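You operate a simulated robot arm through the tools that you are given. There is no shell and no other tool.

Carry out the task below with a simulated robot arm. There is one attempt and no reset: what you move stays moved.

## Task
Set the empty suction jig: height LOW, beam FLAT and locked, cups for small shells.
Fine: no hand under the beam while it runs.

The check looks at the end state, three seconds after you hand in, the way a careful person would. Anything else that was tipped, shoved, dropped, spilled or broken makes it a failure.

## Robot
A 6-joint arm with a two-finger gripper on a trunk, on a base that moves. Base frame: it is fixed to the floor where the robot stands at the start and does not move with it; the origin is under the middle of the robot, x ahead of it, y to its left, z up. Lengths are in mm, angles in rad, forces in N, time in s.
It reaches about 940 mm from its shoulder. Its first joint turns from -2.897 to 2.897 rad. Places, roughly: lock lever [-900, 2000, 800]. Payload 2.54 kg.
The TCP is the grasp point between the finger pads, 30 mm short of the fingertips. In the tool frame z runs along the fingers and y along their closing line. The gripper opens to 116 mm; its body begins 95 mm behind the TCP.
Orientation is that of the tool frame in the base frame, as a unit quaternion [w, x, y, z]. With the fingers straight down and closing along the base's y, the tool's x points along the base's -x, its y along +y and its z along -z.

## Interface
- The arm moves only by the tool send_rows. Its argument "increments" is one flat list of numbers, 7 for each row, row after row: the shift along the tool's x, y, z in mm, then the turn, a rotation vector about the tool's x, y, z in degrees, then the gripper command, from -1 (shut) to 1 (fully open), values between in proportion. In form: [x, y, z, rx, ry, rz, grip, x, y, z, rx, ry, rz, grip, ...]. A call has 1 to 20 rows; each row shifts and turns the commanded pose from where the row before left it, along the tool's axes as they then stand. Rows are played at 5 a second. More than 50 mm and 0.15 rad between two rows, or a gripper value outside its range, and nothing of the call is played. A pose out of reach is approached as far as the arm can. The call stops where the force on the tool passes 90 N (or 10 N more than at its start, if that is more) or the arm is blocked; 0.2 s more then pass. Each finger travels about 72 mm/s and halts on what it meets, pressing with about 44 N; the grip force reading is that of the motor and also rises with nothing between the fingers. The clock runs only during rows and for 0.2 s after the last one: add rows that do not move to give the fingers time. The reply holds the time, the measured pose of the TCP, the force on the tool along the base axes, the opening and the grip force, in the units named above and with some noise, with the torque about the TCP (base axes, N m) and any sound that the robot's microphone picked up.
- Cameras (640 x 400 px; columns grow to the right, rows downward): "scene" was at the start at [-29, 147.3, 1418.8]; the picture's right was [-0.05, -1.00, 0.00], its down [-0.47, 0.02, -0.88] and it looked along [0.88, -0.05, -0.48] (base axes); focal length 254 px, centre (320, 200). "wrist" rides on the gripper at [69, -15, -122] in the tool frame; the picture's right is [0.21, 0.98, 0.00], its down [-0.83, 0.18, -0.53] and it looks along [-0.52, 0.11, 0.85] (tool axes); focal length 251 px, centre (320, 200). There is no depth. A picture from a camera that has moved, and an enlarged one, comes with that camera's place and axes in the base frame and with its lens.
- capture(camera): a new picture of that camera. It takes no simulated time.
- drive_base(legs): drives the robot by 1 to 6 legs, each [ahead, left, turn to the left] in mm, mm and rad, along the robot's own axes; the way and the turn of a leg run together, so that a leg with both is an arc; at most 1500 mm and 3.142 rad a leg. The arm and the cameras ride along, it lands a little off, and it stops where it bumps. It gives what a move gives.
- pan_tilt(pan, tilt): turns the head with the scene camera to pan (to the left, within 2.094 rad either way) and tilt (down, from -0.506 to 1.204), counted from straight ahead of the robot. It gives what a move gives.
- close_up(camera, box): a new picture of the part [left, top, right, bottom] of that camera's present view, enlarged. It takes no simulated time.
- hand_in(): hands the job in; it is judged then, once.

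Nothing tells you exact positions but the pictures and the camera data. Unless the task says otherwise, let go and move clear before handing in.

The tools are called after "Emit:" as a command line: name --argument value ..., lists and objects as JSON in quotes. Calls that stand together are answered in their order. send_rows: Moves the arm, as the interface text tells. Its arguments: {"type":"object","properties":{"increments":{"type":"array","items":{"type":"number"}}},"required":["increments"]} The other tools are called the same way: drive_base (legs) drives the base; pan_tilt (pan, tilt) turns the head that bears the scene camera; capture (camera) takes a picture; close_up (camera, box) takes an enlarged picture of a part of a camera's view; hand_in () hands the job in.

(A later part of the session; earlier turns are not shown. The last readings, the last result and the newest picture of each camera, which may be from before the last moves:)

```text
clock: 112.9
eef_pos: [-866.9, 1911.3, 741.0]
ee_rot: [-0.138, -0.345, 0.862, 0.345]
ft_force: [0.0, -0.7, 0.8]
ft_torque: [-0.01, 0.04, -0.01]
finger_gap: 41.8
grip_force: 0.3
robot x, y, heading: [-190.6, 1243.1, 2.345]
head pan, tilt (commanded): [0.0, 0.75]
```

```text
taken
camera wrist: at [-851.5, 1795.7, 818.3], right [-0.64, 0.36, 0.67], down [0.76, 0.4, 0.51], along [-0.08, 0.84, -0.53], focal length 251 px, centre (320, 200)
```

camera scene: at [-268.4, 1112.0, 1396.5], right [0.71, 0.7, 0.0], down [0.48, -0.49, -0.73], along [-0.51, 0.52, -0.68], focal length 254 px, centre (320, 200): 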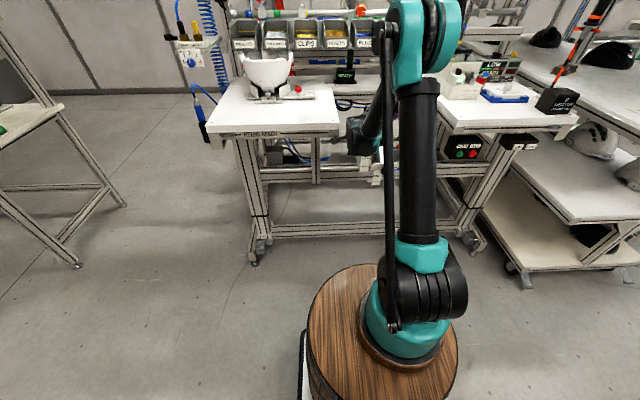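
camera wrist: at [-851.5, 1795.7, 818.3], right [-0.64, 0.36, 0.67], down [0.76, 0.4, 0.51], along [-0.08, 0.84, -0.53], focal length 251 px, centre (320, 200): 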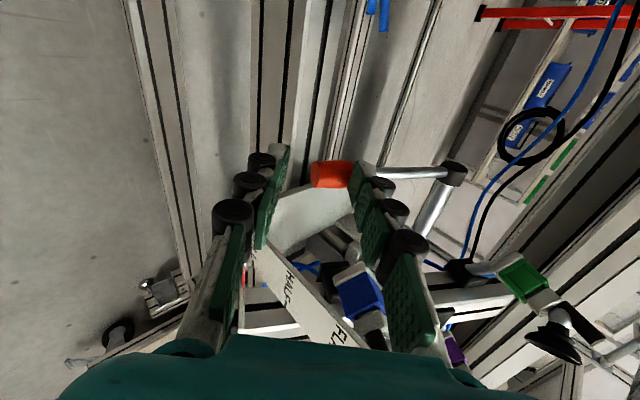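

Emit:
send_rows --increments '[0, -1.2, 5.2, 0, 0, 0, -0.28, 0, -1.2, 5.2, 0, 0, 0, -0.28, 0, -1.2, 5.2, 0, 0, 0, -0.28, 0, -1.2, 5.2, 0, 0, 0, -0.28, 0, -0.8, 5.2, 0, 0, 0, -0.28, 0, 0, 0, 0, 0, 0, -0.28]'

Emit:
capture --camera "wrist"

```text
clock: 114.3
eef_pos: [-875.8, 1921.9, 718.7]
ee_rot: [-0.136, -0.345, 0.863, 0.344]
ft_force: [1.2, -0.3, 1.6]
ft_torque: [0.01, 0.03, -0.02]
finger_gap: 41.9
grip_force: 0.0
robot x, y, heading: [-189.7, 1242.0, 2.345]
head pan, tilt (commanded): [0.0, 0.75]
```

```text
taken
camera wrist: at [-861.2, 1805.4, 795.5], right [-0.64, 0.36, 0.67], down [0.76, 0.4, 0.51], along [-0.08, 0.84, -0.53], focal length 251 px, centre (320, 200)
```

wrist: 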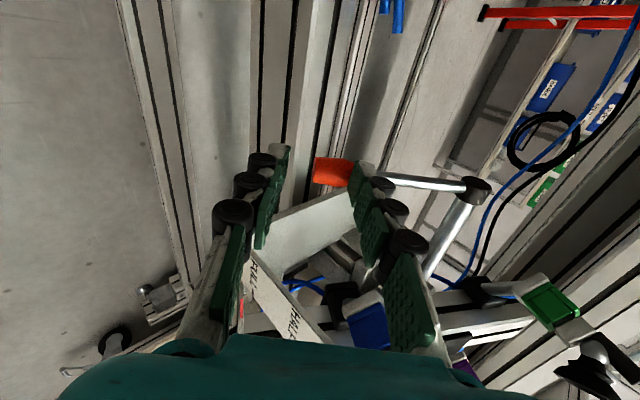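

Emit:
send_rows --increments '[0, -1, 5.2, 0, 0, 0, -0.28, 0, -1, 5.2, 0, 0, 0, -0.28, 0, -1, 5.2, 0, 0, 0, -0.28, 0, 0, 0, 0, 0, 0, -0.28]'

Emit:
capture --camera "wrist"

```text
clock: 115.3
eef_pos: [-882.1, 1927.4, 704.0]
ee_rot: [-0.135, -0.345, 0.863, 0.343]
ft_force: [1.0, -1.1, 10.4]
ft_torque: [0.22, 0.13, 0.01]
finger_gap: 52.6
grip_force: 4.4
robot x, y, heading: [-192.3, 1241.3, 2.346]
head pan, tilt (commanded): [0.0, 0.75]
```

```text
taken
camera wrist: at [-867.1, 1811.5, 781.7], right [-0.65, 0.37, 0.67], down [0.76, 0.4, 0.51], along [-0.08, 0.84, -0.54], focal length 251 px, centre (320, 200)
```

wrist: 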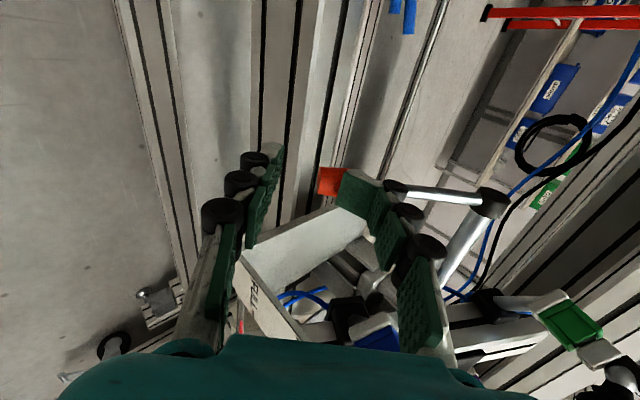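

At about 45° the finger starts to be pushed aside (bad pushing angle). I retreat, close the gripper and press with the fingertips to see whether the lever goes further.

Emit:
send_rows --increments '[0, -3, -10, 0, 0, 0, -0.1, 0, 0, -20, 0, 0, 0, -0.1, 0, 0, -25, 0, 0, 0, -0.1, 0, 0, -10, 0, 0, 0, -1, 0, 0, 0, 0, 0, 0, -1, 0, 0, 0, 0, 0, 0, -1]'

Emit:
capture --camera "wrist"

```text
clock: 116.7
eef_pos: [-848.8, 1894.4, 750.4]
ee_rot: [-0.137, -0.345, 0.862, 0.345]
ft_force: [-0.2, -0.5, 0.6]
ft_torque: [-0.01, 0.0, 0.03]
finger_gap: 0.0
grip_force: 28.6
robot x, y, heading: [-186.5, 1243.9, 2.348]
head pan, tilt (commanded): [0.0, 0.75]
```

```text
taken
camera wrist: at [-833.9, 1778.0, 826.5], right [-0.64, 0.36, 0.67], down [0.76, 0.4, 0.51], along [-0.08, 0.84, -0.53], focal length 251 px, centre (320, 200)
```

wrist: 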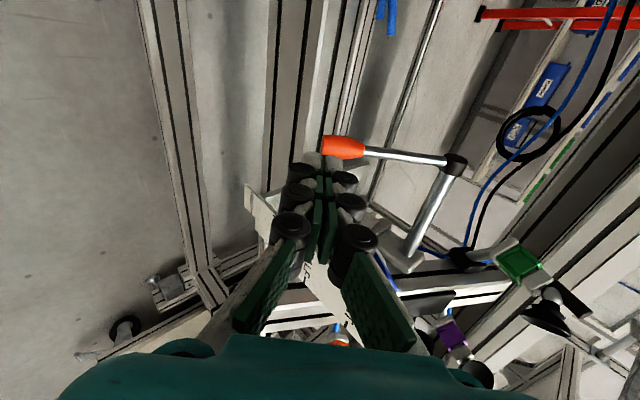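

The lever stays put at ~43°. The fingertips are now closed; I press on the orange grip along the tool direction.

Emit:
send_rows --increments '[-0.8, 8.5, 10, 0, 0, 0, -1, -0.8, 8.5, 10, 0, 0, 0, -1, 0, 0, 12, 0, 0, 0, -1, 0, 0, 0, 0, 0, 0, -1]'

Emit:
send_rows --increments '[0, 0, 4, 0, 0, 0, -1, 0, 0, 4, 0, 0, 0, -1, 0, 0, 4, 0, 0, 0, -1, 0, 0, 0, 0, 0, 0, -1]'

Emit:
capture --camera "wrist"

```text
clock: 117.7
eef_pos: [-873.0, 1919.6, 737.9]
ee_rot: [-0.137, -0.344, 0.863, 0.344]
ft_force: [0.8, 0.2, -0.3]
ft_torque: [0.01, -0.01, -0.01]
finger_gap: 0.0
grip_force: 28.3
robot x, y, heading: [-185.2, 1242.8, 2.345]
head pan, tilt (commanded): [0.0, 0.75]
```

```text
clock: 118.7
eef_pos: [-877.5, 1925.1, 729.1]
ee_rot: [-0.137, -0.346, 0.862, 0.344]
ft_force: [0.5, 0.5, 0.1]
ft_torque: [-0.04, -0.02, -0.01]
finger_gap: 0.2
grip_force: 27.9
robot x, y, heading: [-187.6, 1241.4, 2.344]
head pan, tilt (commanded): [0.0, 0.75]
```

```text
taken
camera wrist: at [-863.1, 1809.8, 806.3], right [-0.64, 0.36, 0.67], down [0.76, 0.4, 0.51], along [-0.08, 0.84, -0.53], focal length 251 px, centre (320, 200)
```

wrist: 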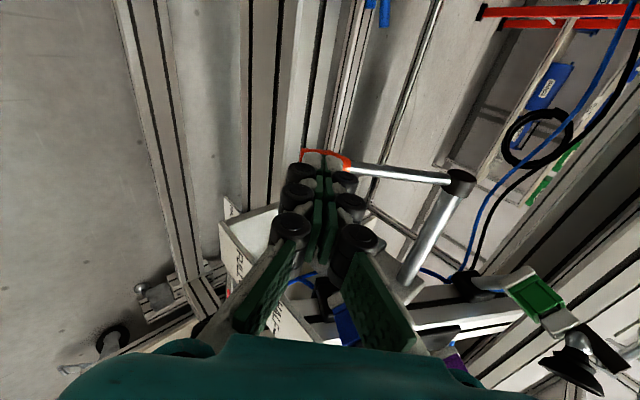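

Emit:
send_rows --increments '[0, 0, 4, 0, 0, 0, -1, 0, 0, 4, 0, 0, 0, -1, 0, 0, 4, 0, 0, 0, -1, 0, 0, 0, 0, 0, 0, -1]'

Emit:
capture --camera "wrist"

```text
clock: 119.7
eef_pos: [-881.1, 1930.6, 723.8]
ee_rot: [-0.137, -0.345, 0.862, 0.345]
ft_force: [30.0, -28.7, 39.7]
ft_torque: [-0.08, -0.3, -0.16]
finger_gap: 5.9
grip_force: 28.7
robot x, y, heading: [-188.5, 1242.3, 2.348]
head pan, tilt (commanded): [0.0, 0.75]
```

```text
taken
camera wrist: at [-866.9, 1814.0, 800.0], right [-0.64, 0.36, 0.67], down [0.76, 0.4, 0.51], along [-0.08, 0.84, -0.53], focal length 251 px, centre (320, 200)
```

wrist: 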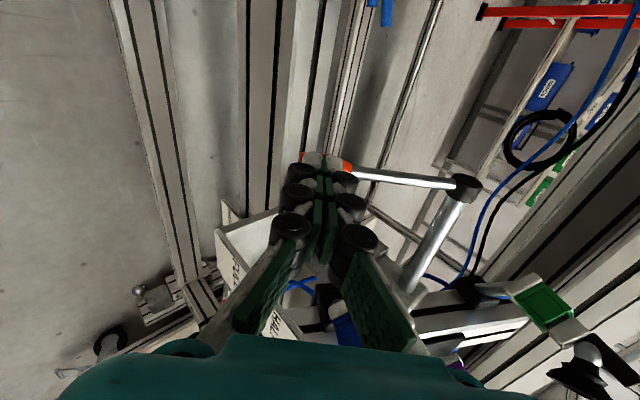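

The lever stops firmly at about 45° down — that is the other end of its travel (it was locked when level). I retreat and return to the beam handle to test whether the beam is free.

Emit:
send_rows --increments '[0, 0, -20, 0, 0, 0, -1, 0, 0, -40, 0, 0, 0, -1, 0, 0, -40, 0, 0, 0, -1, 0, -8, -40, 0, 0, 0, -1, 0, -8, -40, 0, 0, 0, -1, 0, 0, 0, 0, 0, 0, -0.1]'

Emit:
drive_base --legs '[[0, -272, 0]]'

Emit:
send_rows --increments '[0, 0, 0, 0, 0, 0, -0.1, 0, 0, 0, 0, 0, 0, -0.1]'

Emit:
capture --camera "wrist"

Emit:
close_up --camera "scene" --box '[280, 80, 400, 200]'

```text
clock: 121.1
eef_pos: [-790.0, 1833.5, 841.9]
ee_rot: [-0.138, -0.345, 0.862, 0.345]
ft_force: [0.2, 0.2, 0.1]
ft_torque: [-0.03, 0.0, 0.01]
finger_gap: 49.5
grip_force: 0.1
robot x, y, heading: [-190.3, 1243.0, 2.35]
head pan, tilt (commanded): [0.0, 0.75]
```

```text
clock: 123.0
eef_pos: [-595.7, 2021.8, 841.6]
ee_rot: [-0.138, -0.346, 0.862, 0.344]
ft_force: [0.1, 0.2, 0.6]
ft_torque: [0.01, 0.01, 0.04]
finger_gap: 52.3
grip_force: 0.1
robot x, y, heading: [6.3, 1433.5, 2.352]
head pan, tilt (commanded): [0.0, 0.75]
```

```text
clock: 123.6
eef_pos: [-597.0, 2022.0, 841.6]
ee_rot: [-0.137, -0.346, 0.862, 0.344]
ft_force: [0.2, -0.4, -0.4]
ft_torque: [0.03, -0.02, -0.02]
finger_gap: 52.3
grip_force: 0.0
robot x, y, heading: [6.7, 1435.3, 2.34]
head pan, tilt (commanded): [0.0, 0.75]
```

```text
taken
camera wrist: at [-582.0, 1906.7, 918.8], right [-0.65, 0.36, 0.67], down [0.76, 0.4, 0.51], along [-0.08, 0.84, -0.53], focal length 251 px, centre (320, 200)
```

wrist: 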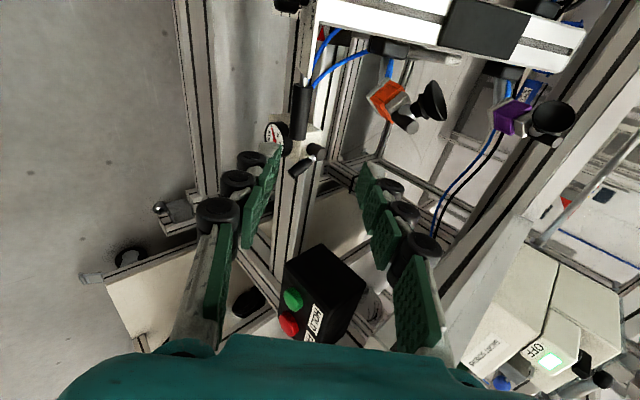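

```text
3.33 times, centred on (340, 140) of scene
camera zoom: at [-75.4, 1303.5, 1396.5], right [0.71, 0.7, 0.0], down [0.48, -0.49, -0.73], along [-0.51, 0.52, -0.68], focal length 846 px, centre (253, 400)
```

zoom: 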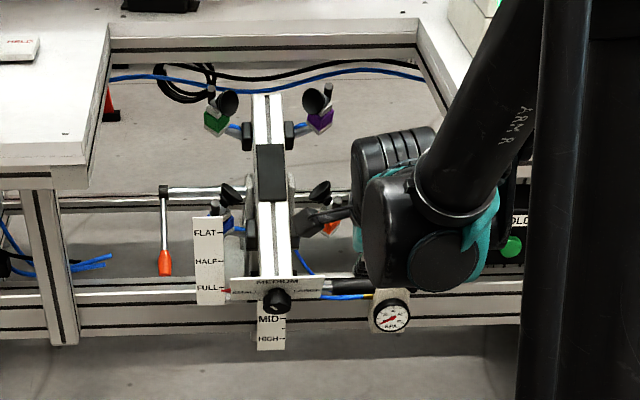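

The lever now hangs down (unlocked position). I go back over the handle as before.

Emit:
send_rows --increments '[0, -8, 37, 0, 0, 0, -0.1, 0, -8, 37, 0, 0, 0, -0.1, 0, -7, 36, 0, 0, 0, -0.1, 0, 0, 0, 0, 0, 0, -0.1]'

Emit:
capture --camera "wrist"

```text
clock: 124.6
eef_pos: [-637.8, 2066.2, 746.8]
ee_rot: [-0.138, -0.345, 0.862, 0.345]
ft_force: [0.1, 0.2, -0.7]
ft_torque: [-0.03, 0.02, 0.0]
finger_gap: 52.1
grip_force: 0.0
robot x, y, heading: [8.5, 1432.4, 2.352]
head pan, tilt (commanded): [0.0, 0.75]
```

```text
taken
camera wrist: at [-622.5, 1949.8, 823.2], right [-0.65, 0.36, 0.67], down [0.76, 0.4, 0.51], along [-0.08, 0.84, -0.53], focal length 251 px, centre (320, 200)
```

wrist: 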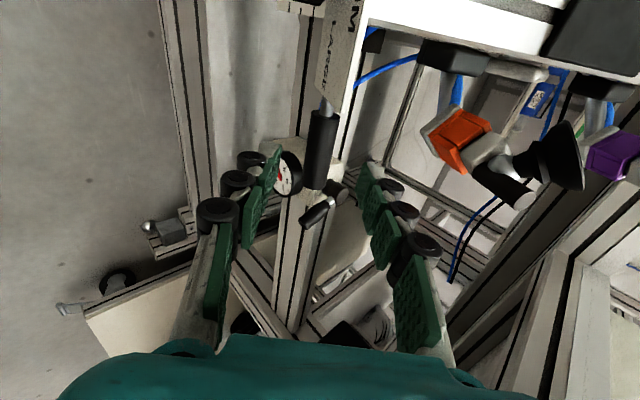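

Emit:
send_rows --increments '[0, 0, 20, 0, 0, 0, -0.1, 0, 0, 20, 0, 0, 0, -0.1, 0, 0, 18, 0, 0, 0, -0.1, 0, 0, 0, 0, 0, 0, -0.1]'

Emit:
send_rows --increments '[0, 0, 0, 0, 0, 0, -0.4, 0, 0, 0, 0, 0, 0, -0.7, 0, 0, 0, 0, 0, 0, -1, 0, 0, 0, 0, 0, 0, -1]'

Emit:
capture --camera "wrist"

```text
clock: 125.6
eef_pos: [-663.9, 2094.8, 703.7]
ee_rot: [-0.138, -0.346, 0.862, 0.344]
ft_force: [0.2, 0.1, 0.1]
ft_torque: [-0.02, 0.0, 0.0]
finger_gap: 51.9
grip_force: 0.1
robot x, y, heading: [7.4, 1432.0, 2.347]
head pan, tilt (commanded): [0.0, 0.75]
```

```text
clock: 126.6
eef_pos: [-664.0, 2095.5, 705.1]
ee_rot: [-0.138, -0.346, 0.862, 0.344]
ft_force: [-2.3, 3.1, 1.5]
ft_torque: [0.59, -0.48, 0.75]
finger_gap: 21.5
grip_force: 45.1
robot x, y, heading: [4.5, 1432.3, 2.347]
head pan, tilt (commanded): [0.0, 0.75]
```

```text
taken
camera wrist: at [-649.0, 1979.0, 781.5], right [-0.65, 0.36, 0.67], down [0.76, 0.4, 0.51], along [-0.08, 0.84, -0.53], focal length 251 px, centre (320, 200)
```

wrist: 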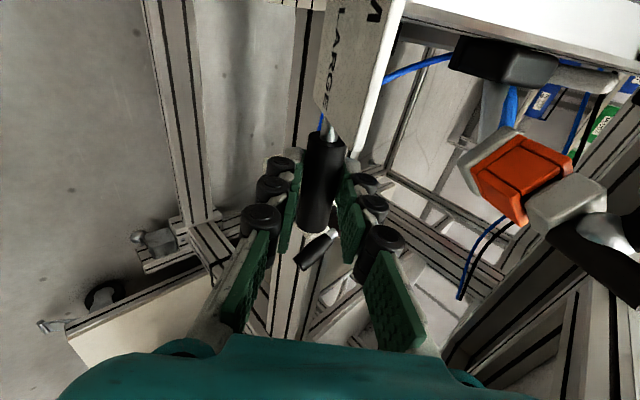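

Firm, centred grip. Now I lift the handle along the arc, a little at a time.

Emit:
send_rows --increments '[0, 1.3, -3.7, -0.7, 0, 0, -1, 0, 1.3, -3.7, -0.7, 0, 0, -1, 0, 0, 0, 0, 0, 0, -1]'

Emit:
close_up --camera "scene" --box '[280, 80, 400, 200]'

```text
clock: 127.4
eef_pos: [-661.9, 2091.3, 710.5]
ee_rot: [-0.14, -0.343, 0.858, 0.354]
ft_force: [10.2, 4.6, -10.1]
ft_torque: [0.44, -0.92, 0.45]
finger_gap: 21.6
grip_force: 45.0
robot x, y, heading: [4.2, 1433.7, 2.349]
head pan, tilt (commanded): [0.0, 0.75]
```

```text
3.33 times, centred on (340, 140) of scene
camera zoom: at [-75.4, 1303.9, 1396.6], right [0.71, 0.7, 0.0], down [0.48, -0.49, -0.73], along [-0.51, 0.52, -0.68], focal length 846 px, centre (253, 400)
```

zoom: 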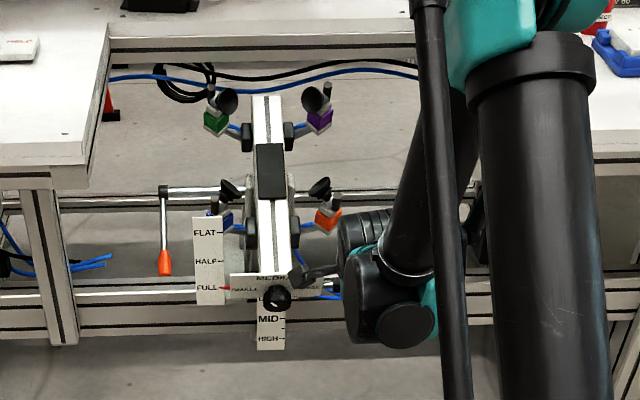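

The beam follows with only ~10 N now: it is unlocked. I continue lifting.

Emit:
send_rows --increments '[0, 1.3, -3.7, -0.7, 0, 0, -1, 0, 1.3, -3.7, -0.7, 0, 0, -1, 0, 1.3, -3.7, -0.7, 0, 0, -1, 0, 1.3, -3.7, -0.7, 0, 0, -1, 0, 0, 0, 0, 0, 0, -1]'

Emit:
close_up --camera "scene" --box '[280, 80, 400, 200]'

```text
clock: 128.6
eef_pos: [-658.3, 2086.8, 725.6]
ee_rot: [-0.15, -0.341, 0.849, 0.375]
ft_force: [20.4, 10.4, -9.7]
ft_torque: [0.55, -0.76, 0.42]
finger_gap: 21.7
grip_force: 45.6
robot x, y, heading: [6.6, 1429.4, 2.355]
head pan, tilt (commanded): [0.0, 0.75]
```

```text
3.33 times, centred on (340, 140) of scene
camera zoom: at [-75.1, 1304.1, 1396.6], right [0.71, 0.7, 0.0], down [0.48, -0.49, -0.73], along [-0.51, 0.52, -0.68], focal length 846 px, centre (253, 400)
```

zoom: 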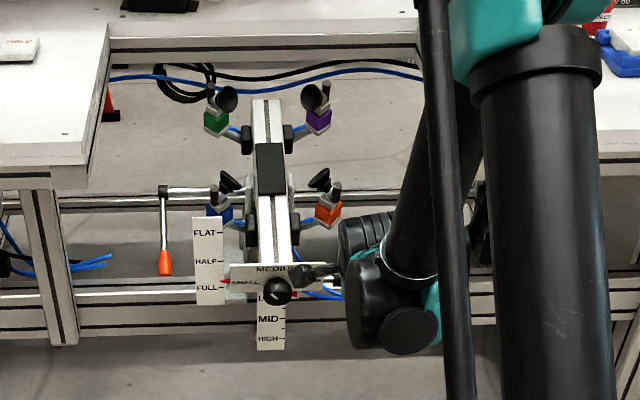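

Emit:
send_rows --increments '[-0.7, 2.4, -4.2, -1, 0, 0, -1, -0.7, 2.5, -4.1, -1, 0, 0, -1, 0, 2.6, -4, -1, 0, 0, -1, 0, 2.7, -3.9, -1, 0, 0, -1, 0, 0, 0, 0, 0, 0, -1]'

Emit:
close_up --camera "scene" --box '[280, 80, 400, 200]'

```text
clock: 129.8
eef_pos: [-653.2, 2082.5, 742.9]
ee_rot: [-0.162, -0.335, 0.835, 0.406]
ft_force: [21.7, -14.1, -13.0]
ft_torque: [0.13, -0.85, 0.7]
finger_gap: 21.5
grip_force: 44.5
robot x, y, heading: [6.1, 1434.7, 2.348]
head pan, tilt (commanded): [0.0, 0.75]
```

```text
3.33 times, centred on (340, 140) of scene
camera zoom: at [-75.2, 1303.3, 1396.5], right [0.71, 0.7, 0.0], down [0.48, -0.49, -0.73], along [-0.51, 0.52, -0.68], focal length 846 px, centre (253, 400)
```

zoom: 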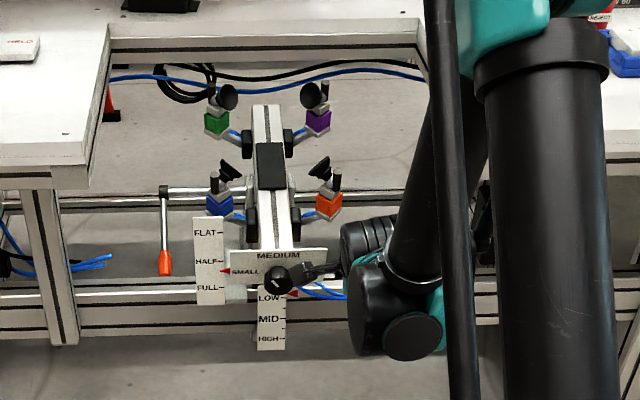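

The beam is near HALF way. I keep following the arc.

Emit:
send_rows --increments '[-0.5, 2.3, -5.4, -1, 0, 0, -1, 0, 3, -4.7, -1, 0, 0, -1, 0, 3.2, -4.5, -1, 0, 0, -1, 0, 3.2, -4.5, -1, 0, 0, -1, 0, 0, 0, 0, 0, 0, -1]'

Emit:
close_up --camera "scene" --box '[280, 80, 400, 200]'

```text
clock: 131.0
eef_pos: [-648.9, 2078.9, 765.6]
ee_rot: [-0.174, -0.33, 0.819, 0.435]
ft_force: [-40.0, 36.7, 8.2]
ft_torque: [0.79, -0.11, 0.74]
finger_gap: 22.0
grip_force: 45.2
robot x, y, heading: [2.5, 1433.6, 2.351]
head pan, tilt (commanded): [0.0, 0.75]
```

```text
3.33 times, centred on (340, 140) of scene
camera zoom: at [-76.8, 1304.7, 1396.5], right [0.71, 0.7, 0.0], down [0.48, -0.49, -0.73], along [-0.51, 0.52, -0.68], focal length 846 px, centre (253, 400)
```

zoom: 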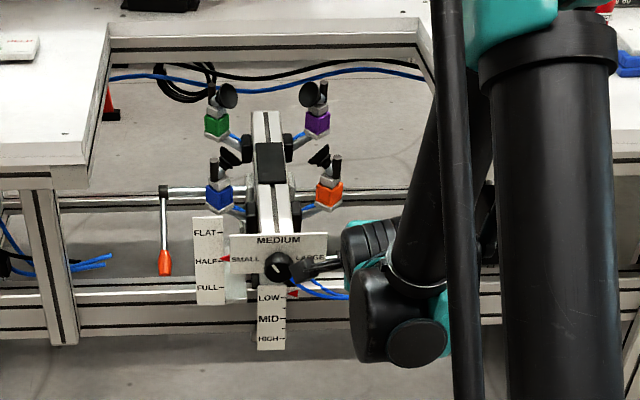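

HALF reached; a forward pull shows I drifted too far toward me. I relieve that and go on nearly straight up.

Emit:
send_rows --increments '[0, 2.2, 3.3, 0, 0, 0, -1, 0, 0, 0, 0, 0, 0, -1]'

Emit:
send_rows --increments '[0, 4, -3.1, -0.5, 0, 0, -1, 0, 4, -3.1, -0.5, 0, 0, -1, 0, 0, 0, 0, 0, 0, -1]'

Emit:
close_up --camera "scene" --box '[280, 80, 400, 200]'

```text
clock: 131.6
eef_pos: [-648.9, 2079.5, 763.3]
ee_rot: [-0.172, -0.329, 0.821, 0.433]
ft_force: [-12.6, 2.7, 7.3]
ft_torque: [0.61, -0.29, 0.84]
finger_gap: 21.7
grip_force: 44.9
robot x, y, heading: [3.5, 1433.4, 2.347]
head pan, tilt (commanded): [0.0, 0.75]
```

```text
clock: 132.4
eef_pos: [-647.6, 2077.7, 774.3]
ee_rot: [-0.176, -0.328, 0.817, 0.44]
ft_force: [8.8, -23.4, -8.2]
ft_torque: [-0.03, -0.92, 0.87]
finger_gap: 21.5
grip_force: 44.8
robot x, y, heading: [6.7, 1431.9, 2.352]
head pan, tilt (commanded): [0.0, 0.75]
```

```text
3.33 times, centred on (340, 140) of scene
camera zoom: at [-75.3, 1302.7, 1396.5], right [0.71, 0.7, 0.0], down [0.48, -0.49, -0.73], along [-0.51, 0.52, -0.68], focal length 846 px, centre (253, 400)
```

zoom: 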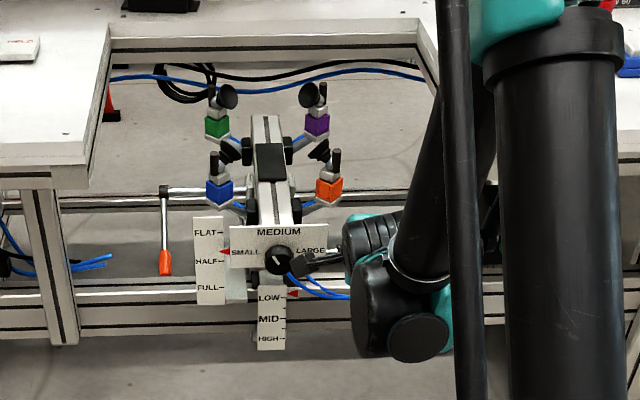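

Emit:
capture --camera "wrist"

Emit:
close_up --camera "scene" --box '[300, 110, 350, 170]'

```text
taken
camera wrist: at [-622.5, 1951.8, 828.2], right [-0.53, 0.24, 0.81], down [0.84, 0.32, 0.45], along [-0.15, 0.92, -0.37], focal length 251 px, centre (320, 200)
```

wrist: 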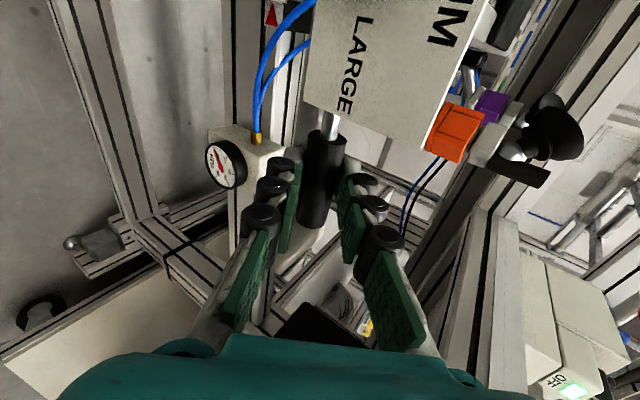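

```text
6.67 times, centred on (325, 140) of scene
camera zoom: at [-75.3, 1302.7, 1396.5], right [0.71, 0.7, 0.0], down [0.48, -0.49, -0.73], along [-0.51, 0.52, -0.68], focal length 1693 px, centre (287, 600)
```

zoom: 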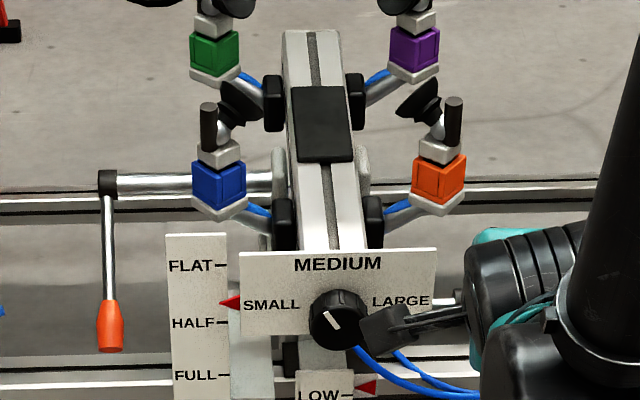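

Emit:
send_rows --increments '[0, 2.9, -4.7, -0.5, 0, 0, -1, 0, 3.9, -3.2, -0.5, 0, 0, -1, 0, 0, 0, 0, 0, 0, -1]'

Emit:
close_up --camera "scene" --box '[300, 110, 350, 170]'

```text
clock: 133.2
eef_pos: [-648.2, 2078.7, 784.5]
ee_rot: [-0.179, -0.327, 0.813, 0.447]
ft_force: [-11.1, -2.4, -5.8]
ft_torque: [0.39, -0.53, 0.76]
finger_gap: 21.7
grip_force: 44.4
robot x, y, heading: [4.5, 1435.5, 2.35]
head pan, tilt (commanded): [0.0, 0.75]
```

```text
6.67 times, centred on (325, 140) of scene
camera zoom: at [-76.2, 1303.7, 1396.5], right [0.71, 0.7, 0.0], down [0.48, -0.49, -0.73], along [-0.51, 0.52, -0.68], focal length 1693 px, centre (287, 600)
```

zoom: 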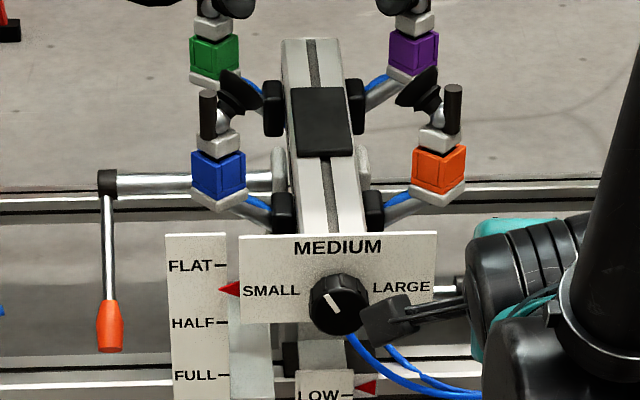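

Emit:
send_rows --increments '[0, 4.2, -2.7, -0.5, 0, 0, -1, 0, 4.2, -2.7, -0.5, 0, 0, -1, 0, 0, 0, 0, 0, 0, -1]'

Emit:
close_up --camera "scene" --box '[300, 110, 350, 170]'

```text
clock: 134.0
eef_pos: [-648.3, 2077.9, 789.0]
ee_rot: [-0.18, -0.325, 0.811, 0.452]
ft_force: [-9.0, -2.8, -68.1]
ft_torque: [0.0, -1.04, 0.41]
finger_gap: 21.8
grip_force: 45.3
robot x, y, heading: [7.8, 1433.5, 2.349]
head pan, tilt (commanded): [0.0, 0.75]
```

```text
6.67 times, centred on (325, 140) of scene
camera zoom: at [-77.7, 1305.3, 1396.5], right [0.71, 0.7, 0.0], down [0.48, -0.49, -0.73], along [-0.51, 0.52, -0.68], focal length 1693 px, centre (287, 600)
```

zoom: 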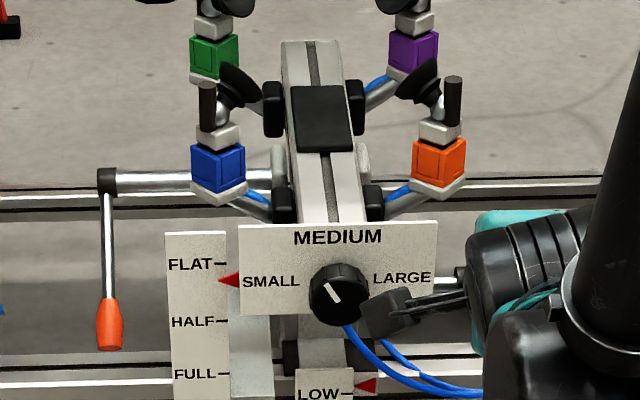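

A firm stop at z≈789 — the beam has reached the end of its travel (FLAT). I relax the push and open the fingers slightly to see whether the beam stays up.

Emit:
send_rows --increments '[0, -2.5, 1.6, 0, 0, 0, -1, 0, 0, 0, 0, 0, 0, -1]'

Emit:
send_rows --increments '[0, 0, 0, 0, 0, 0, -0.5, 0, 0, 0, 0, 0, 0, -0.5, 0, 0, 0, 0, 0, 0, -0.5]'

Emit:
close_up --camera "scene" --box '[300, 110, 350, 170]'

Emit:
capture --camera "wrist"

```text
clock: 134.6
eef_pos: [-645.8, 2078.7, 790.1]
ee_rot: [-0.182, -0.325, 0.809, 0.454]
ft_force: [-0.2, -7.5, -34.8]
ft_torque: [0.31, -1.02, 0.38]
finger_gap: 21.5
grip_force: 45.1
robot x, y, heading: [5.7, 1430.9, 2.348]
head pan, tilt (commanded): [0.0, 0.75]
```

```text
clock: 135.4
eef_pos: [-647.7, 2077.8, 790.9]
ee_rot: [-0.182, -0.324, 0.809, 0.455]
ft_force: [-0.1, -0.5, -0.7]
ft_torque: [0.06, -0.03, 0.03]
finger_gap: 29.0
grip_force: 0.0
robot x, y, heading: [6.3, 1431.8, 2.351]
head pan, tilt (commanded): [0.0, 0.75]
```

```text
6.67 times, centred on (325, 140) of scene
camera zoom: at [-75.4, 1303.5, 1396.5], right [0.71, 0.7, 0.0], down [0.48, -0.49, -0.73], along [-0.51, 0.52, -0.68], focal length 1693 px, centre (287, 600)
```

zoom: 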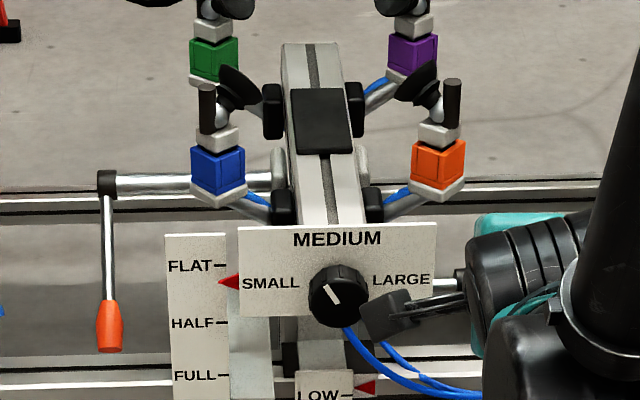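

```text
taken
camera wrist: at [-620.3, 1949.7, 840.6], right [-0.51, 0.22, 0.83], down [0.85, 0.31, 0.43], along [-0.16, 0.93, -0.34], focal length 251 px, centre (320, 200)
```

wrist: 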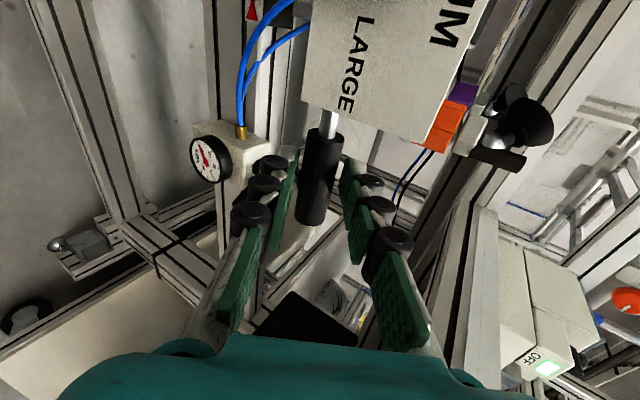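

The beam stays up by itself with no force on the fingers. I open a bit more and withdraw straight back along the tool.

Emit:
send_rows --increments '[0, 0, 0, 0, 0, 0, -0.2, 0, 0, 0, 0, 0, 0, -0.2, 0, 0, -20, 0, 0, 0, -0.2, 0, 0, -30, 0, 0, 0, -0.2, 0, 0, -40, 0, 0, 0, -0.2, 0, 0, -40, 0, 0, 0, -0.2, 0, 0, 0, 0, 0, 0, -0.2]'

Emit:
capture --camera "wrist"

Emit:
close_up --camera "scene" --box '[290, 90, 370, 190]'

```text
clock: 137.0
eef_pos: [-570.9, 1997.2, 857.7]
ee_rot: [-0.182, -0.325, 0.809, 0.455]
ft_force: [0.7, 1.0, 0.3]
ft_torque: [0.01, 0.02, -0.03]
finger_gap: 46.3
grip_force: 0.0
robot x, y, heading: [5.2, 1434.4, 2.349]
head pan, tilt (commanded): [0.0, 0.75]
```

```text
taken
camera wrist: at [-544.0, 1868.8, 906.7], right [-0.51, 0.22, 0.83], down [0.85, 0.31, 0.43], along [-0.16, 0.93, -0.34], focal length 251 px, centre (320, 200)
```

wrist: 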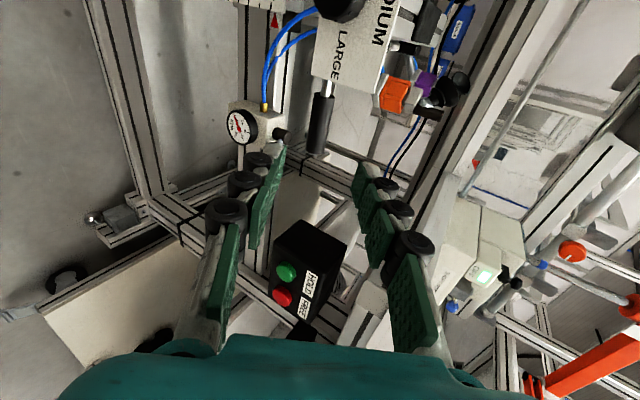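

```text
4.00 times, centred on (330, 140) of scene
camera zoom: at [-75.4, 1303.5, 1396.5], right [0.71, 0.7, 0.0], down [0.48, -0.49, -0.73], along [-0.51, 0.52, -0.68], focal length 1016 px, centre (280, 440)
```

zoom: 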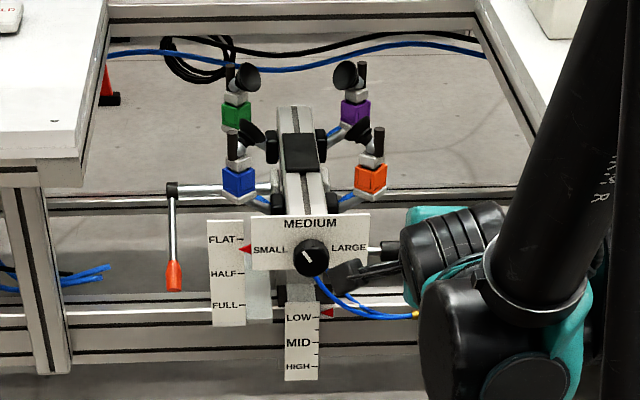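

The beam stays up and its pointer sits by FLAT. Now I roll the tool back to level in free space, close the fingers, and drive left to raise the lock lever from below.

Emit:
send_rows --increments '[0, 0, 0, 0, 0, -8.2, -1, 0, 0, 0, 0, 0, -8.2, -1, 0, 0, 0, 0, 0, -8.2, -1, 0, 0, 0, 0, 0, -8.2, -1, 0, 0, 0, 0, 0, -8.2, -1, 0, 0, 0, 0, 0, -8.2, -1, 0, 0, 0, 0, 0, -8.2, -1, 0, 0, 0, 0, 0, -8.2, -1, 0, 0, 0, 0, 0, -8.2, -1, 0, 0, 0, 0, 0, -8.2, -1, 0, 0, 0, 0, 0, -8, -1]'

Emit:
drive_base --legs '[[0, 262, 0]]'

Emit:
capture --camera "wrist"

```text
clock: 139.4
eef_pos: [-570.2, 1997.3, 858.5]
ee_rot: [-0.193, 0.802, -0.341, -0.45]
ft_force: [0.0, 0.5, -0.1]
ft_torque: [0.02, 0.0, 0.01]
finger_gap: 0.0
grip_force: 28.7
robot x, y, heading: [7.9, 1434.6, 2.354]
head pan, tilt (commanded): [0.0, 0.75]
```

```text
clock: 141.3
eef_pos: [-758.8, 1813.9, 860.3]
ee_rot: [-0.194, 0.801, -0.343, -0.45]
ft_force: [-0.4, 0.0, 0.4]
ft_torque: [-0.02, 0.02, 0.01]
finger_gap: 0.0
grip_force: 28.1
robot x, y, heading: [-182.7, 1245.7, 2.349]
head pan, tilt (commanded): [0.0, 0.75]
```

```text
taken
camera wrist: at [-650.4, 1723.3, 862.7], right [-0.63, -0.75, -0.18], down [-0.11, -0.15, 0.98], along [-0.77, 0.64, 0.01], focal length 251 px, centre (320, 200)
```

wrist: 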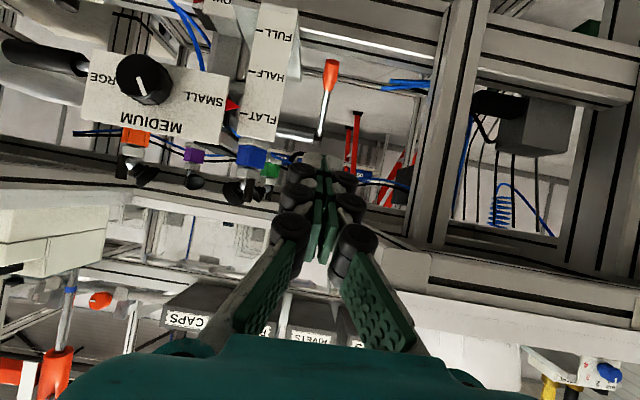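

Nice level view. I zoom to check the FLAT pointer and the lever.

Emit:
close_up --camera "wrist" --box '[180, 40, 360, 180]'

Emit:
close_up --camera "wrist" --box '[80, 20, 260, 200]'

```text
2.86 times, centred on (270, 110) of wrist
camera zoom: at [-650.4, 1723.3, 862.7], right [-0.63, -0.75, -0.18], down [-0.11, -0.15, 0.98], along [-0.77, 0.64, 0.01], focal length 718 px, centre (463, 457)
```

zoom: 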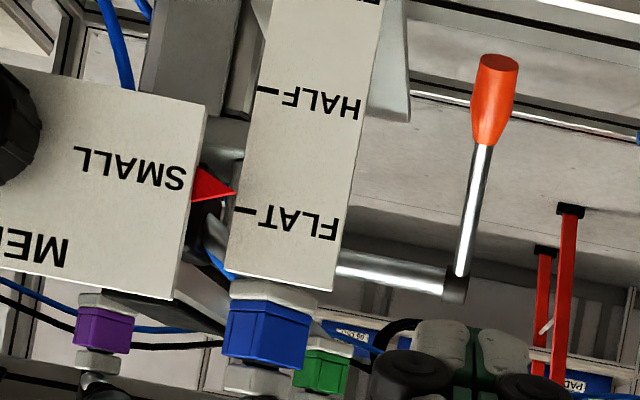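

```text
2.22 times, centred on (170, 110) of wrist
camera zoom: at [-650.4, 1723.3, 862.7], right [-0.63, -0.75, -0.18], down [-0.11, -0.15, 0.98], along [-0.77, 0.64, 0.01], focal length 559 px, centre (653, 400)
```

zoom: 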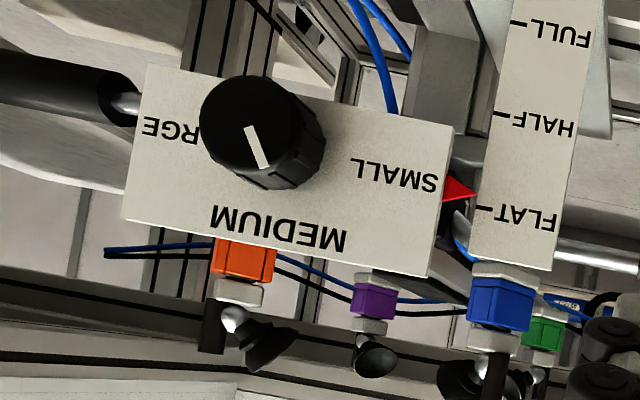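

FLAT is confirmed (pointer by the FLAT tick; the beam is at its stop). Lever free end ≈ (V 2000, z 691), hub ≈ (V 2086, z 774). I back up 30 mm, then come down in front of the lever's free end.

Emit:
drive_base --legs '[[-30, 0, 0]]'

Emit:
send_rows --increments '[-4.5, 0, 45.8, 0, 0, 0, -1, -4.5, 0, 45.8, 0, 0, 0, -1, -4.5, 0, 45.8, 0, 0, 0, -1, -4.5, 0, 45.8, 0, 0, 0, -1, 0, 0, 0, 0, 0, 0, -1]'

Emit:
capture --camera "wrist"

```text
clock: 142.2
eef_pos: [-736.0, 1791.4, 858.2]
ee_rot: [-0.193, 0.801, -0.343, -0.451]
ft_force: [-0.2, -0.2, 0.6]
ft_torque: [-0.01, -0.02, -0.02]
finger_gap: 0.0
grip_force: 29.1
robot x, y, heading: [-162.7, 1228.5, 2.35]
head pan, tilt (commanded): [0.0, 0.75]
```

```text
clock: 143.4
eef_pos: [-851.5, 1911.5, 779.0]
ee_rot: [-0.193, 0.802, -0.341, -0.45]
ft_force: [-0.2, -0.8, -0.4]
ft_torque: [-0.01, -0.01, 0.0]
finger_gap: 0.1
grip_force: 28.6
robot x, y, heading: [-159.8, 1229.2, 2.346]
head pan, tilt (commanded): [0.0, 0.75]
```

```text
taken
camera wrist: at [-743.4, 1820.7, 782.9], right [-0.63, -0.75, -0.19], down [-0.11, -0.15, 0.98], along [-0.77, 0.64, 0.01], focal length 251 px, centre (320, 200)
```

wrist: 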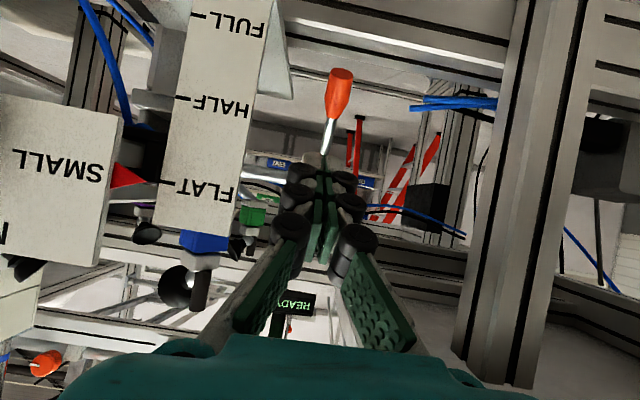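

From this level height the tilt pointer is exactly at FLAT. Now down in front of the lever's free end.

Emit:
send_rows --increments '[30.7, 1.5, 18.7, 0, 0, 0, -1, 30.7, 1.5, 18.7, 0, 0, 0, -1, 30.7, 1, 18.7, 0, 0, 0, -1, 0, 0, 0, 0, 0, 0, -1]'

Emit:
capture --camera "wrist"

```text
clock: 144.4
eef_pos: [-856.5, 1911.3, 674.3]
ee_rot: [-0.193, 0.802, -0.342, -0.45]
ft_force: [-0.1, 0.5, 0.5]
ft_torque: [0.0, -0.01, 0.0]
finger_gap: 0.0
grip_force: 28.9
out of reach, approached as far as the arm can: row 3
robot x, y, heading: [-159.8, 1225.0, 2.35]
head pan, tilt (commanded): [0.0, 0.75]
```

```text
taken
camera wrist: at [-749.5, 1821.5, 679.4], right [-0.63, -0.76, -0.18], down [-0.12, -0.14, 0.98], along [-0.77, 0.64, 0.0], focal length 251 px, centre (320, 200)
```

wrist: 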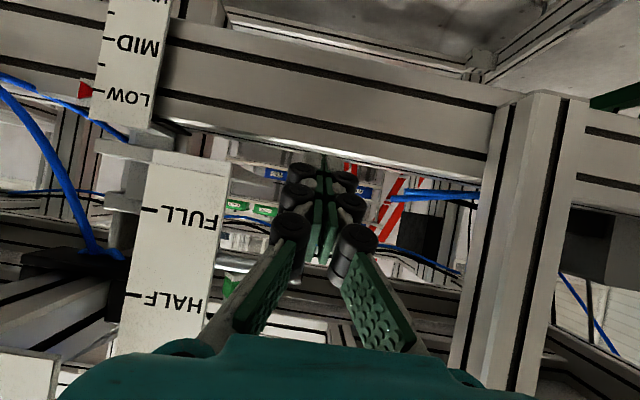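

Emit:
send_rows --increments '[-5.2, 0, 8.5, 0, 0, 0, -1, -5.2, 0, 8.5, 0, 0, 0, -1, -5.2, 0, 8.5, 0, 0, 0, -1, 0, 0, 0, 0, 0, 0, -1]'

Emit:
capture --camera "wrist"

Emit:
close_up --camera "scene" --box '[300, 80, 420, 200]'

```text
clock: 145.4
eef_pos: [-878.8, 1934.4, 674.7]
ee_rot: [-0.193, 0.802, -0.341, -0.451]
ft_force: [0.5, 0.2, 0.1]
ft_torque: [-0.03, 0.05, 0.0]
finger_gap: 0.0
grip_force: 28.3
robot x, y, heading: [-161.3, 1228.8, 2.345]
head pan, tilt (commanded): [0.0, 0.75]
```

```text
taken
camera wrist: at [-770.8, 1843.8, 678.2], right [-0.63, -0.75, -0.19], down [-0.11, -0.15, 0.98], along [-0.77, 0.64, 0.01], focal length 251 px, centre (320, 200)
```

wrist: 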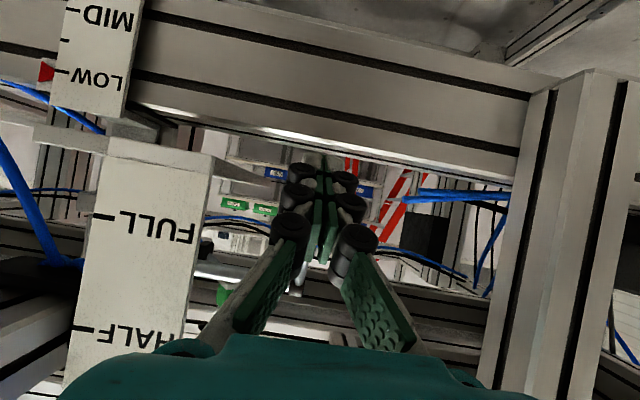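

```text
3.33 times, centred on (360, 140) of scene
camera zoom: at [-241.6, 1097.4, 1396.5], right [0.71, 0.7, 0.0], down [0.48, -0.49, -0.73], along [-0.51, 0.52, -0.68], focal length 846 px, centre (187, 400)
```

zoom: 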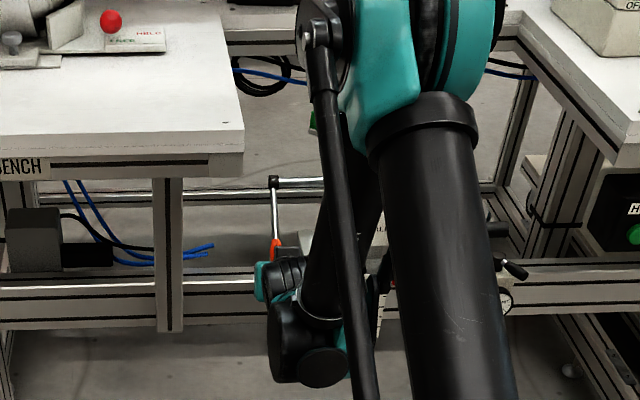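

The bar of closed fingers is under the lever's free end. I raise it to contact and then follow the lever's arc upward.

Emit:
send_rows --increments '[-3.6, 0, -2.2, 0, 0, 0, -1, -3.5, 0, -2.1, 0, 0, 0, -1, 0, 0, 0, 0, 0, 0, -1]'

Emit:
send_rows --increments '[-1.4, 0, -6.4, 0, 0, 0, -1, -1.4, 0, -6.4, 0, 0, 0, -1, -1.4, 0, -6.4, 0, 0, 0, -1, 0, 0, 0, 0, 0, 0, -1]'

Emit:
capture --camera "wrist"

Emit:
close_up --camera "scene" --box '[315, 110, 375, 190]'

```text
clock: 146.2
eef_pos: [-876.7, 1932.8, 682.5]
ee_rot: [-0.192, 0.803, -0.343, -0.449]
ft_force: [11.8, -11.8, -16.2]
ft_torque: [-0.14, -0.14, -0.02]
finger_gap: 5.8
grip_force: 28.6
robot x, y, heading: [-158.7, 1228.9, 2.344]
head pan, tilt (commanded): [0.0, 0.75]
```

```text
clock: 147.2
eef_pos: [-867.6, 1923.6, 696.1]
ee_rot: [-0.193, 0.802, -0.342, -0.45]
ft_force: [-1.1, 0.5, -0.6]
ft_torque: [0.02, -0.03, 0.02]
finger_gap: 0.1
grip_force: 28.3
robot x, y, heading: [-164.5, 1231.4, 2.347]
head pan, tilt (commanded): [0.0, 0.75]
```

```text
taken
camera wrist: at [-761.2, 1833.6, 700.3], right [-0.63, -0.76, -0.18], down [-0.11, -0.15, 0.98], along [-0.77, 0.64, 0.01], focal length 251 px, centre (320, 200)
```

wrist: 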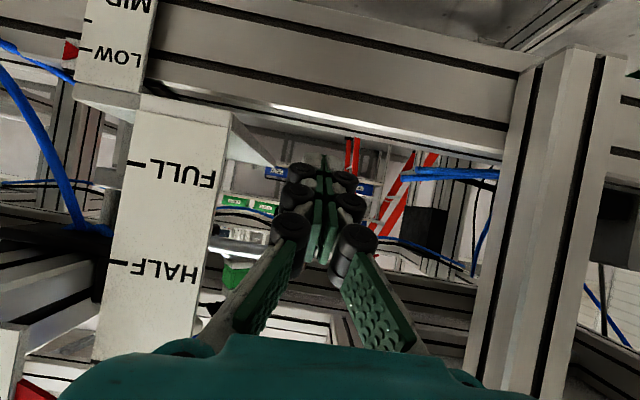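

```text
5.00 times, centred on (345, 150) of scene
camera zoom: at [-241.7, 1097.5, 1396.5], right [0.71, 0.7, 0.0], down [0.48, -0.49, -0.73], along [-0.51, 0.52, -0.68], focal length 1269 px, centre (195, 450)
```

zoom: 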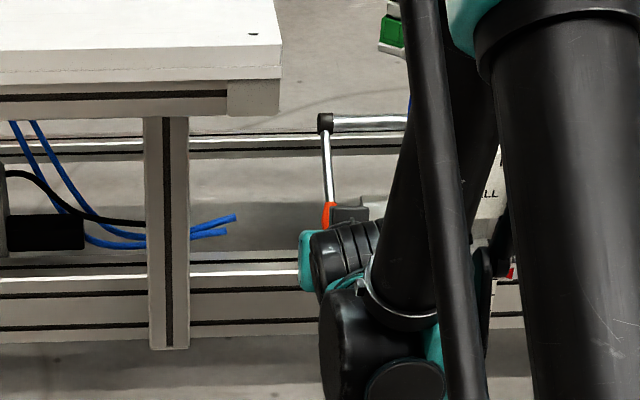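

The closed fingers only push the lever along its own axis, so they slipped off its end. A pinch from both sides is better: I yaw the tool ~15° (to keep clear of the scale), open, and take the orange grip between the fingers.

Emit:
send_rows --increments '[0, 0, -10, 0, 0, 0, -1, 0, 0, 0, 6.4, 0, 3.9, -1, 0, 0, 0, 6.4, 0, 3.9, -1, 0, 0, 0, 0, 0, 0, -1]'

Emit:
capture --camera "wrist"

```text
clock: 148.2
eef_pos: [-861.5, 1917.6, 701.8]
ee_rot: [-0.251, 0.75, -0.445, -0.421]
ft_force: [0.8, -0.2, -0.4]
ft_torque: [-0.01, -0.01, -0.02]
finger_gap: 0.0
grip_force: 28.5
robot x, y, heading: [-160.4, 1226.0, 2.348]
head pan, tilt (commanded): [0.0, 0.75]
```

```text
taken
camera wrist: at [-782.4, 1802.4, 705.2], right [-0.8, -0.57, -0.18], down [-0.15, -0.11, 0.98], along [-0.58, 0.82, 0.01], focal length 251 px, centre (320, 200)
```

wrist: 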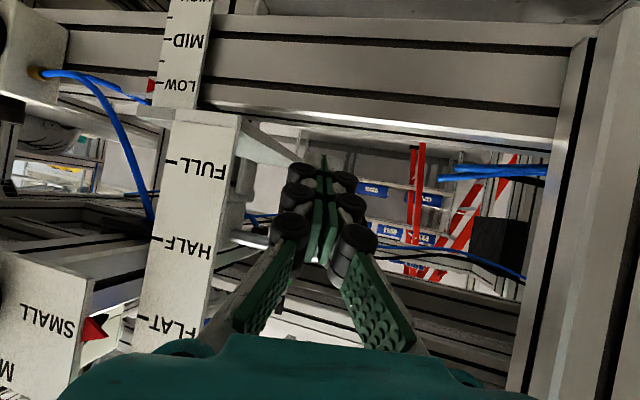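

Emit:
send_rows --increments '[1.2, 7.7, -1.9, 0, 0, 0, -1, 0, 0, 0, 0, 0, 0, -0.22, 0, 0, 0, 0, 0, 0, -0.22, 0, 0, 0, 0, 0, 0, -0.22]'

Emit:
capture --camera "wrist"

```text
clock: 149.2
eef_pos: [-868.8, 1911.6, 701.2]
ee_rot: [-0.252, 0.749, -0.445, -0.421]
ft_force: [0.6, -0.8, 0.2]
ft_torque: [0.02, 0.01, 0.0]
finger_gap: 45.6
grip_force: 0.1
robot x, y, heading: [-158.5, 1232.0, 2.35]
head pan, tilt (commanded): [0.0, 0.75]
```

```text
taken
camera wrist: at [-788.1, 1796.6, 704.7], right [-0.8, -0.57, -0.18], down [-0.15, -0.11, 0.98], along [-0.58, 0.82, 0.01], focal length 251 px, centre (320, 200)
```

wrist: 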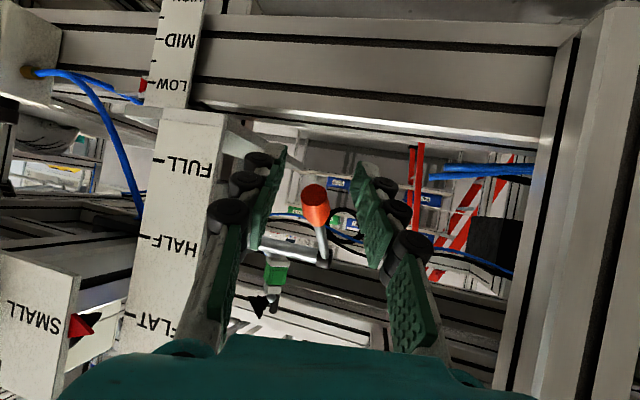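

The lever is nicely between the fingers. I move forward and up to bring the orange grip into the pads.

Emit:
send_rows --increments '[-9.9, 2.3, 7.4, 0, 0, 0, -0.22, -9.9, 2.3, 7.4, 0, 0, 0, -0.22, -9.9, 2.3, 7.4, 0, 0, 0, -0.22, 0, 0, 0, 0, 0, 0, -0.22]'

Emit:
capture --camera "wrist"

```text
clock: 150.2
eef_pos: [-889.7, 1938.7, 714.5]
ee_rot: [-0.251, 0.75, -0.445, -0.421]
ft_force: [-0.4, 1.3, -1.3]
ft_torque: [0.0, 0.0, 0.01]
finger_gap: 45.1
grip_force: 0.1
robot x, y, heading: [-159.7, 1230.6, 2.351]
head pan, tilt (commanded): [0.0, 0.75]
```

```text
taken
camera wrist: at [-810.1, 1823.3, 718.4], right [-0.8, -0.57, -0.18], down [-0.15, -0.11, 0.98], along [-0.58, 0.82, 0.01], focal length 251 px, centre (320, 200)
```

wrist: 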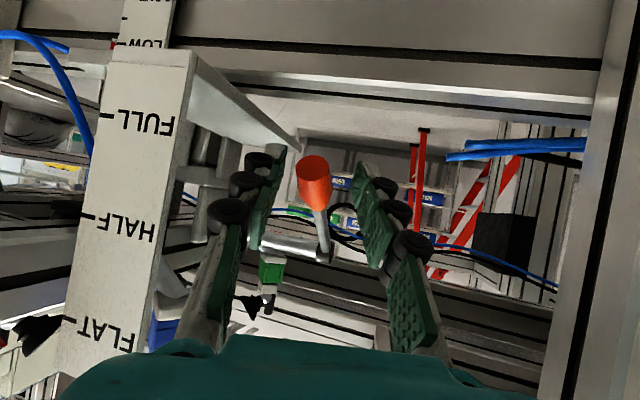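

The grip lies between the pads. I close on it.

Emit:
send_rows --increments '[0, 0, 0, 0, 0, 0, -0.4, 0, 0, 0, 0, 0, 0, -0.6, 0, 0, 0, 0, 0, 0, -1, 0, 0, 0, 0, 0, 0, -1]'

Emit:
capture --camera "wrist"

```text
clock: 151.2
eef_pos: [-888.4, 1937.9, 714.7]
ee_rot: [-0.251, 0.75, -0.445, -0.421]
ft_force: [15.6, 7.5, -2.7]
ft_torque: [0.32, -0.34, 0.65]
finger_gap: 23.8
grip_force: 44.9
robot x, y, heading: [-154.4, 1227.6, 2.349]
head pan, tilt (commanded): [0.0, 0.75]
```

```text
taken
camera wrist: at [-808.8, 1824.2, 718.4], right [-0.8, -0.57, -0.19], down [-0.15, -0.11, 0.98], along [-0.58, 0.82, 0.01], focal length 251 px, centre (320, 200)
```

wrist: 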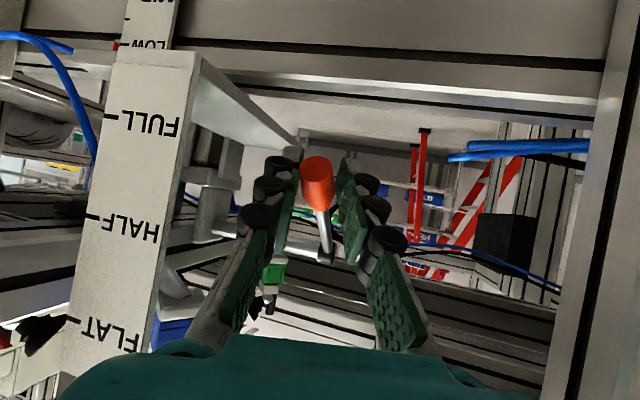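

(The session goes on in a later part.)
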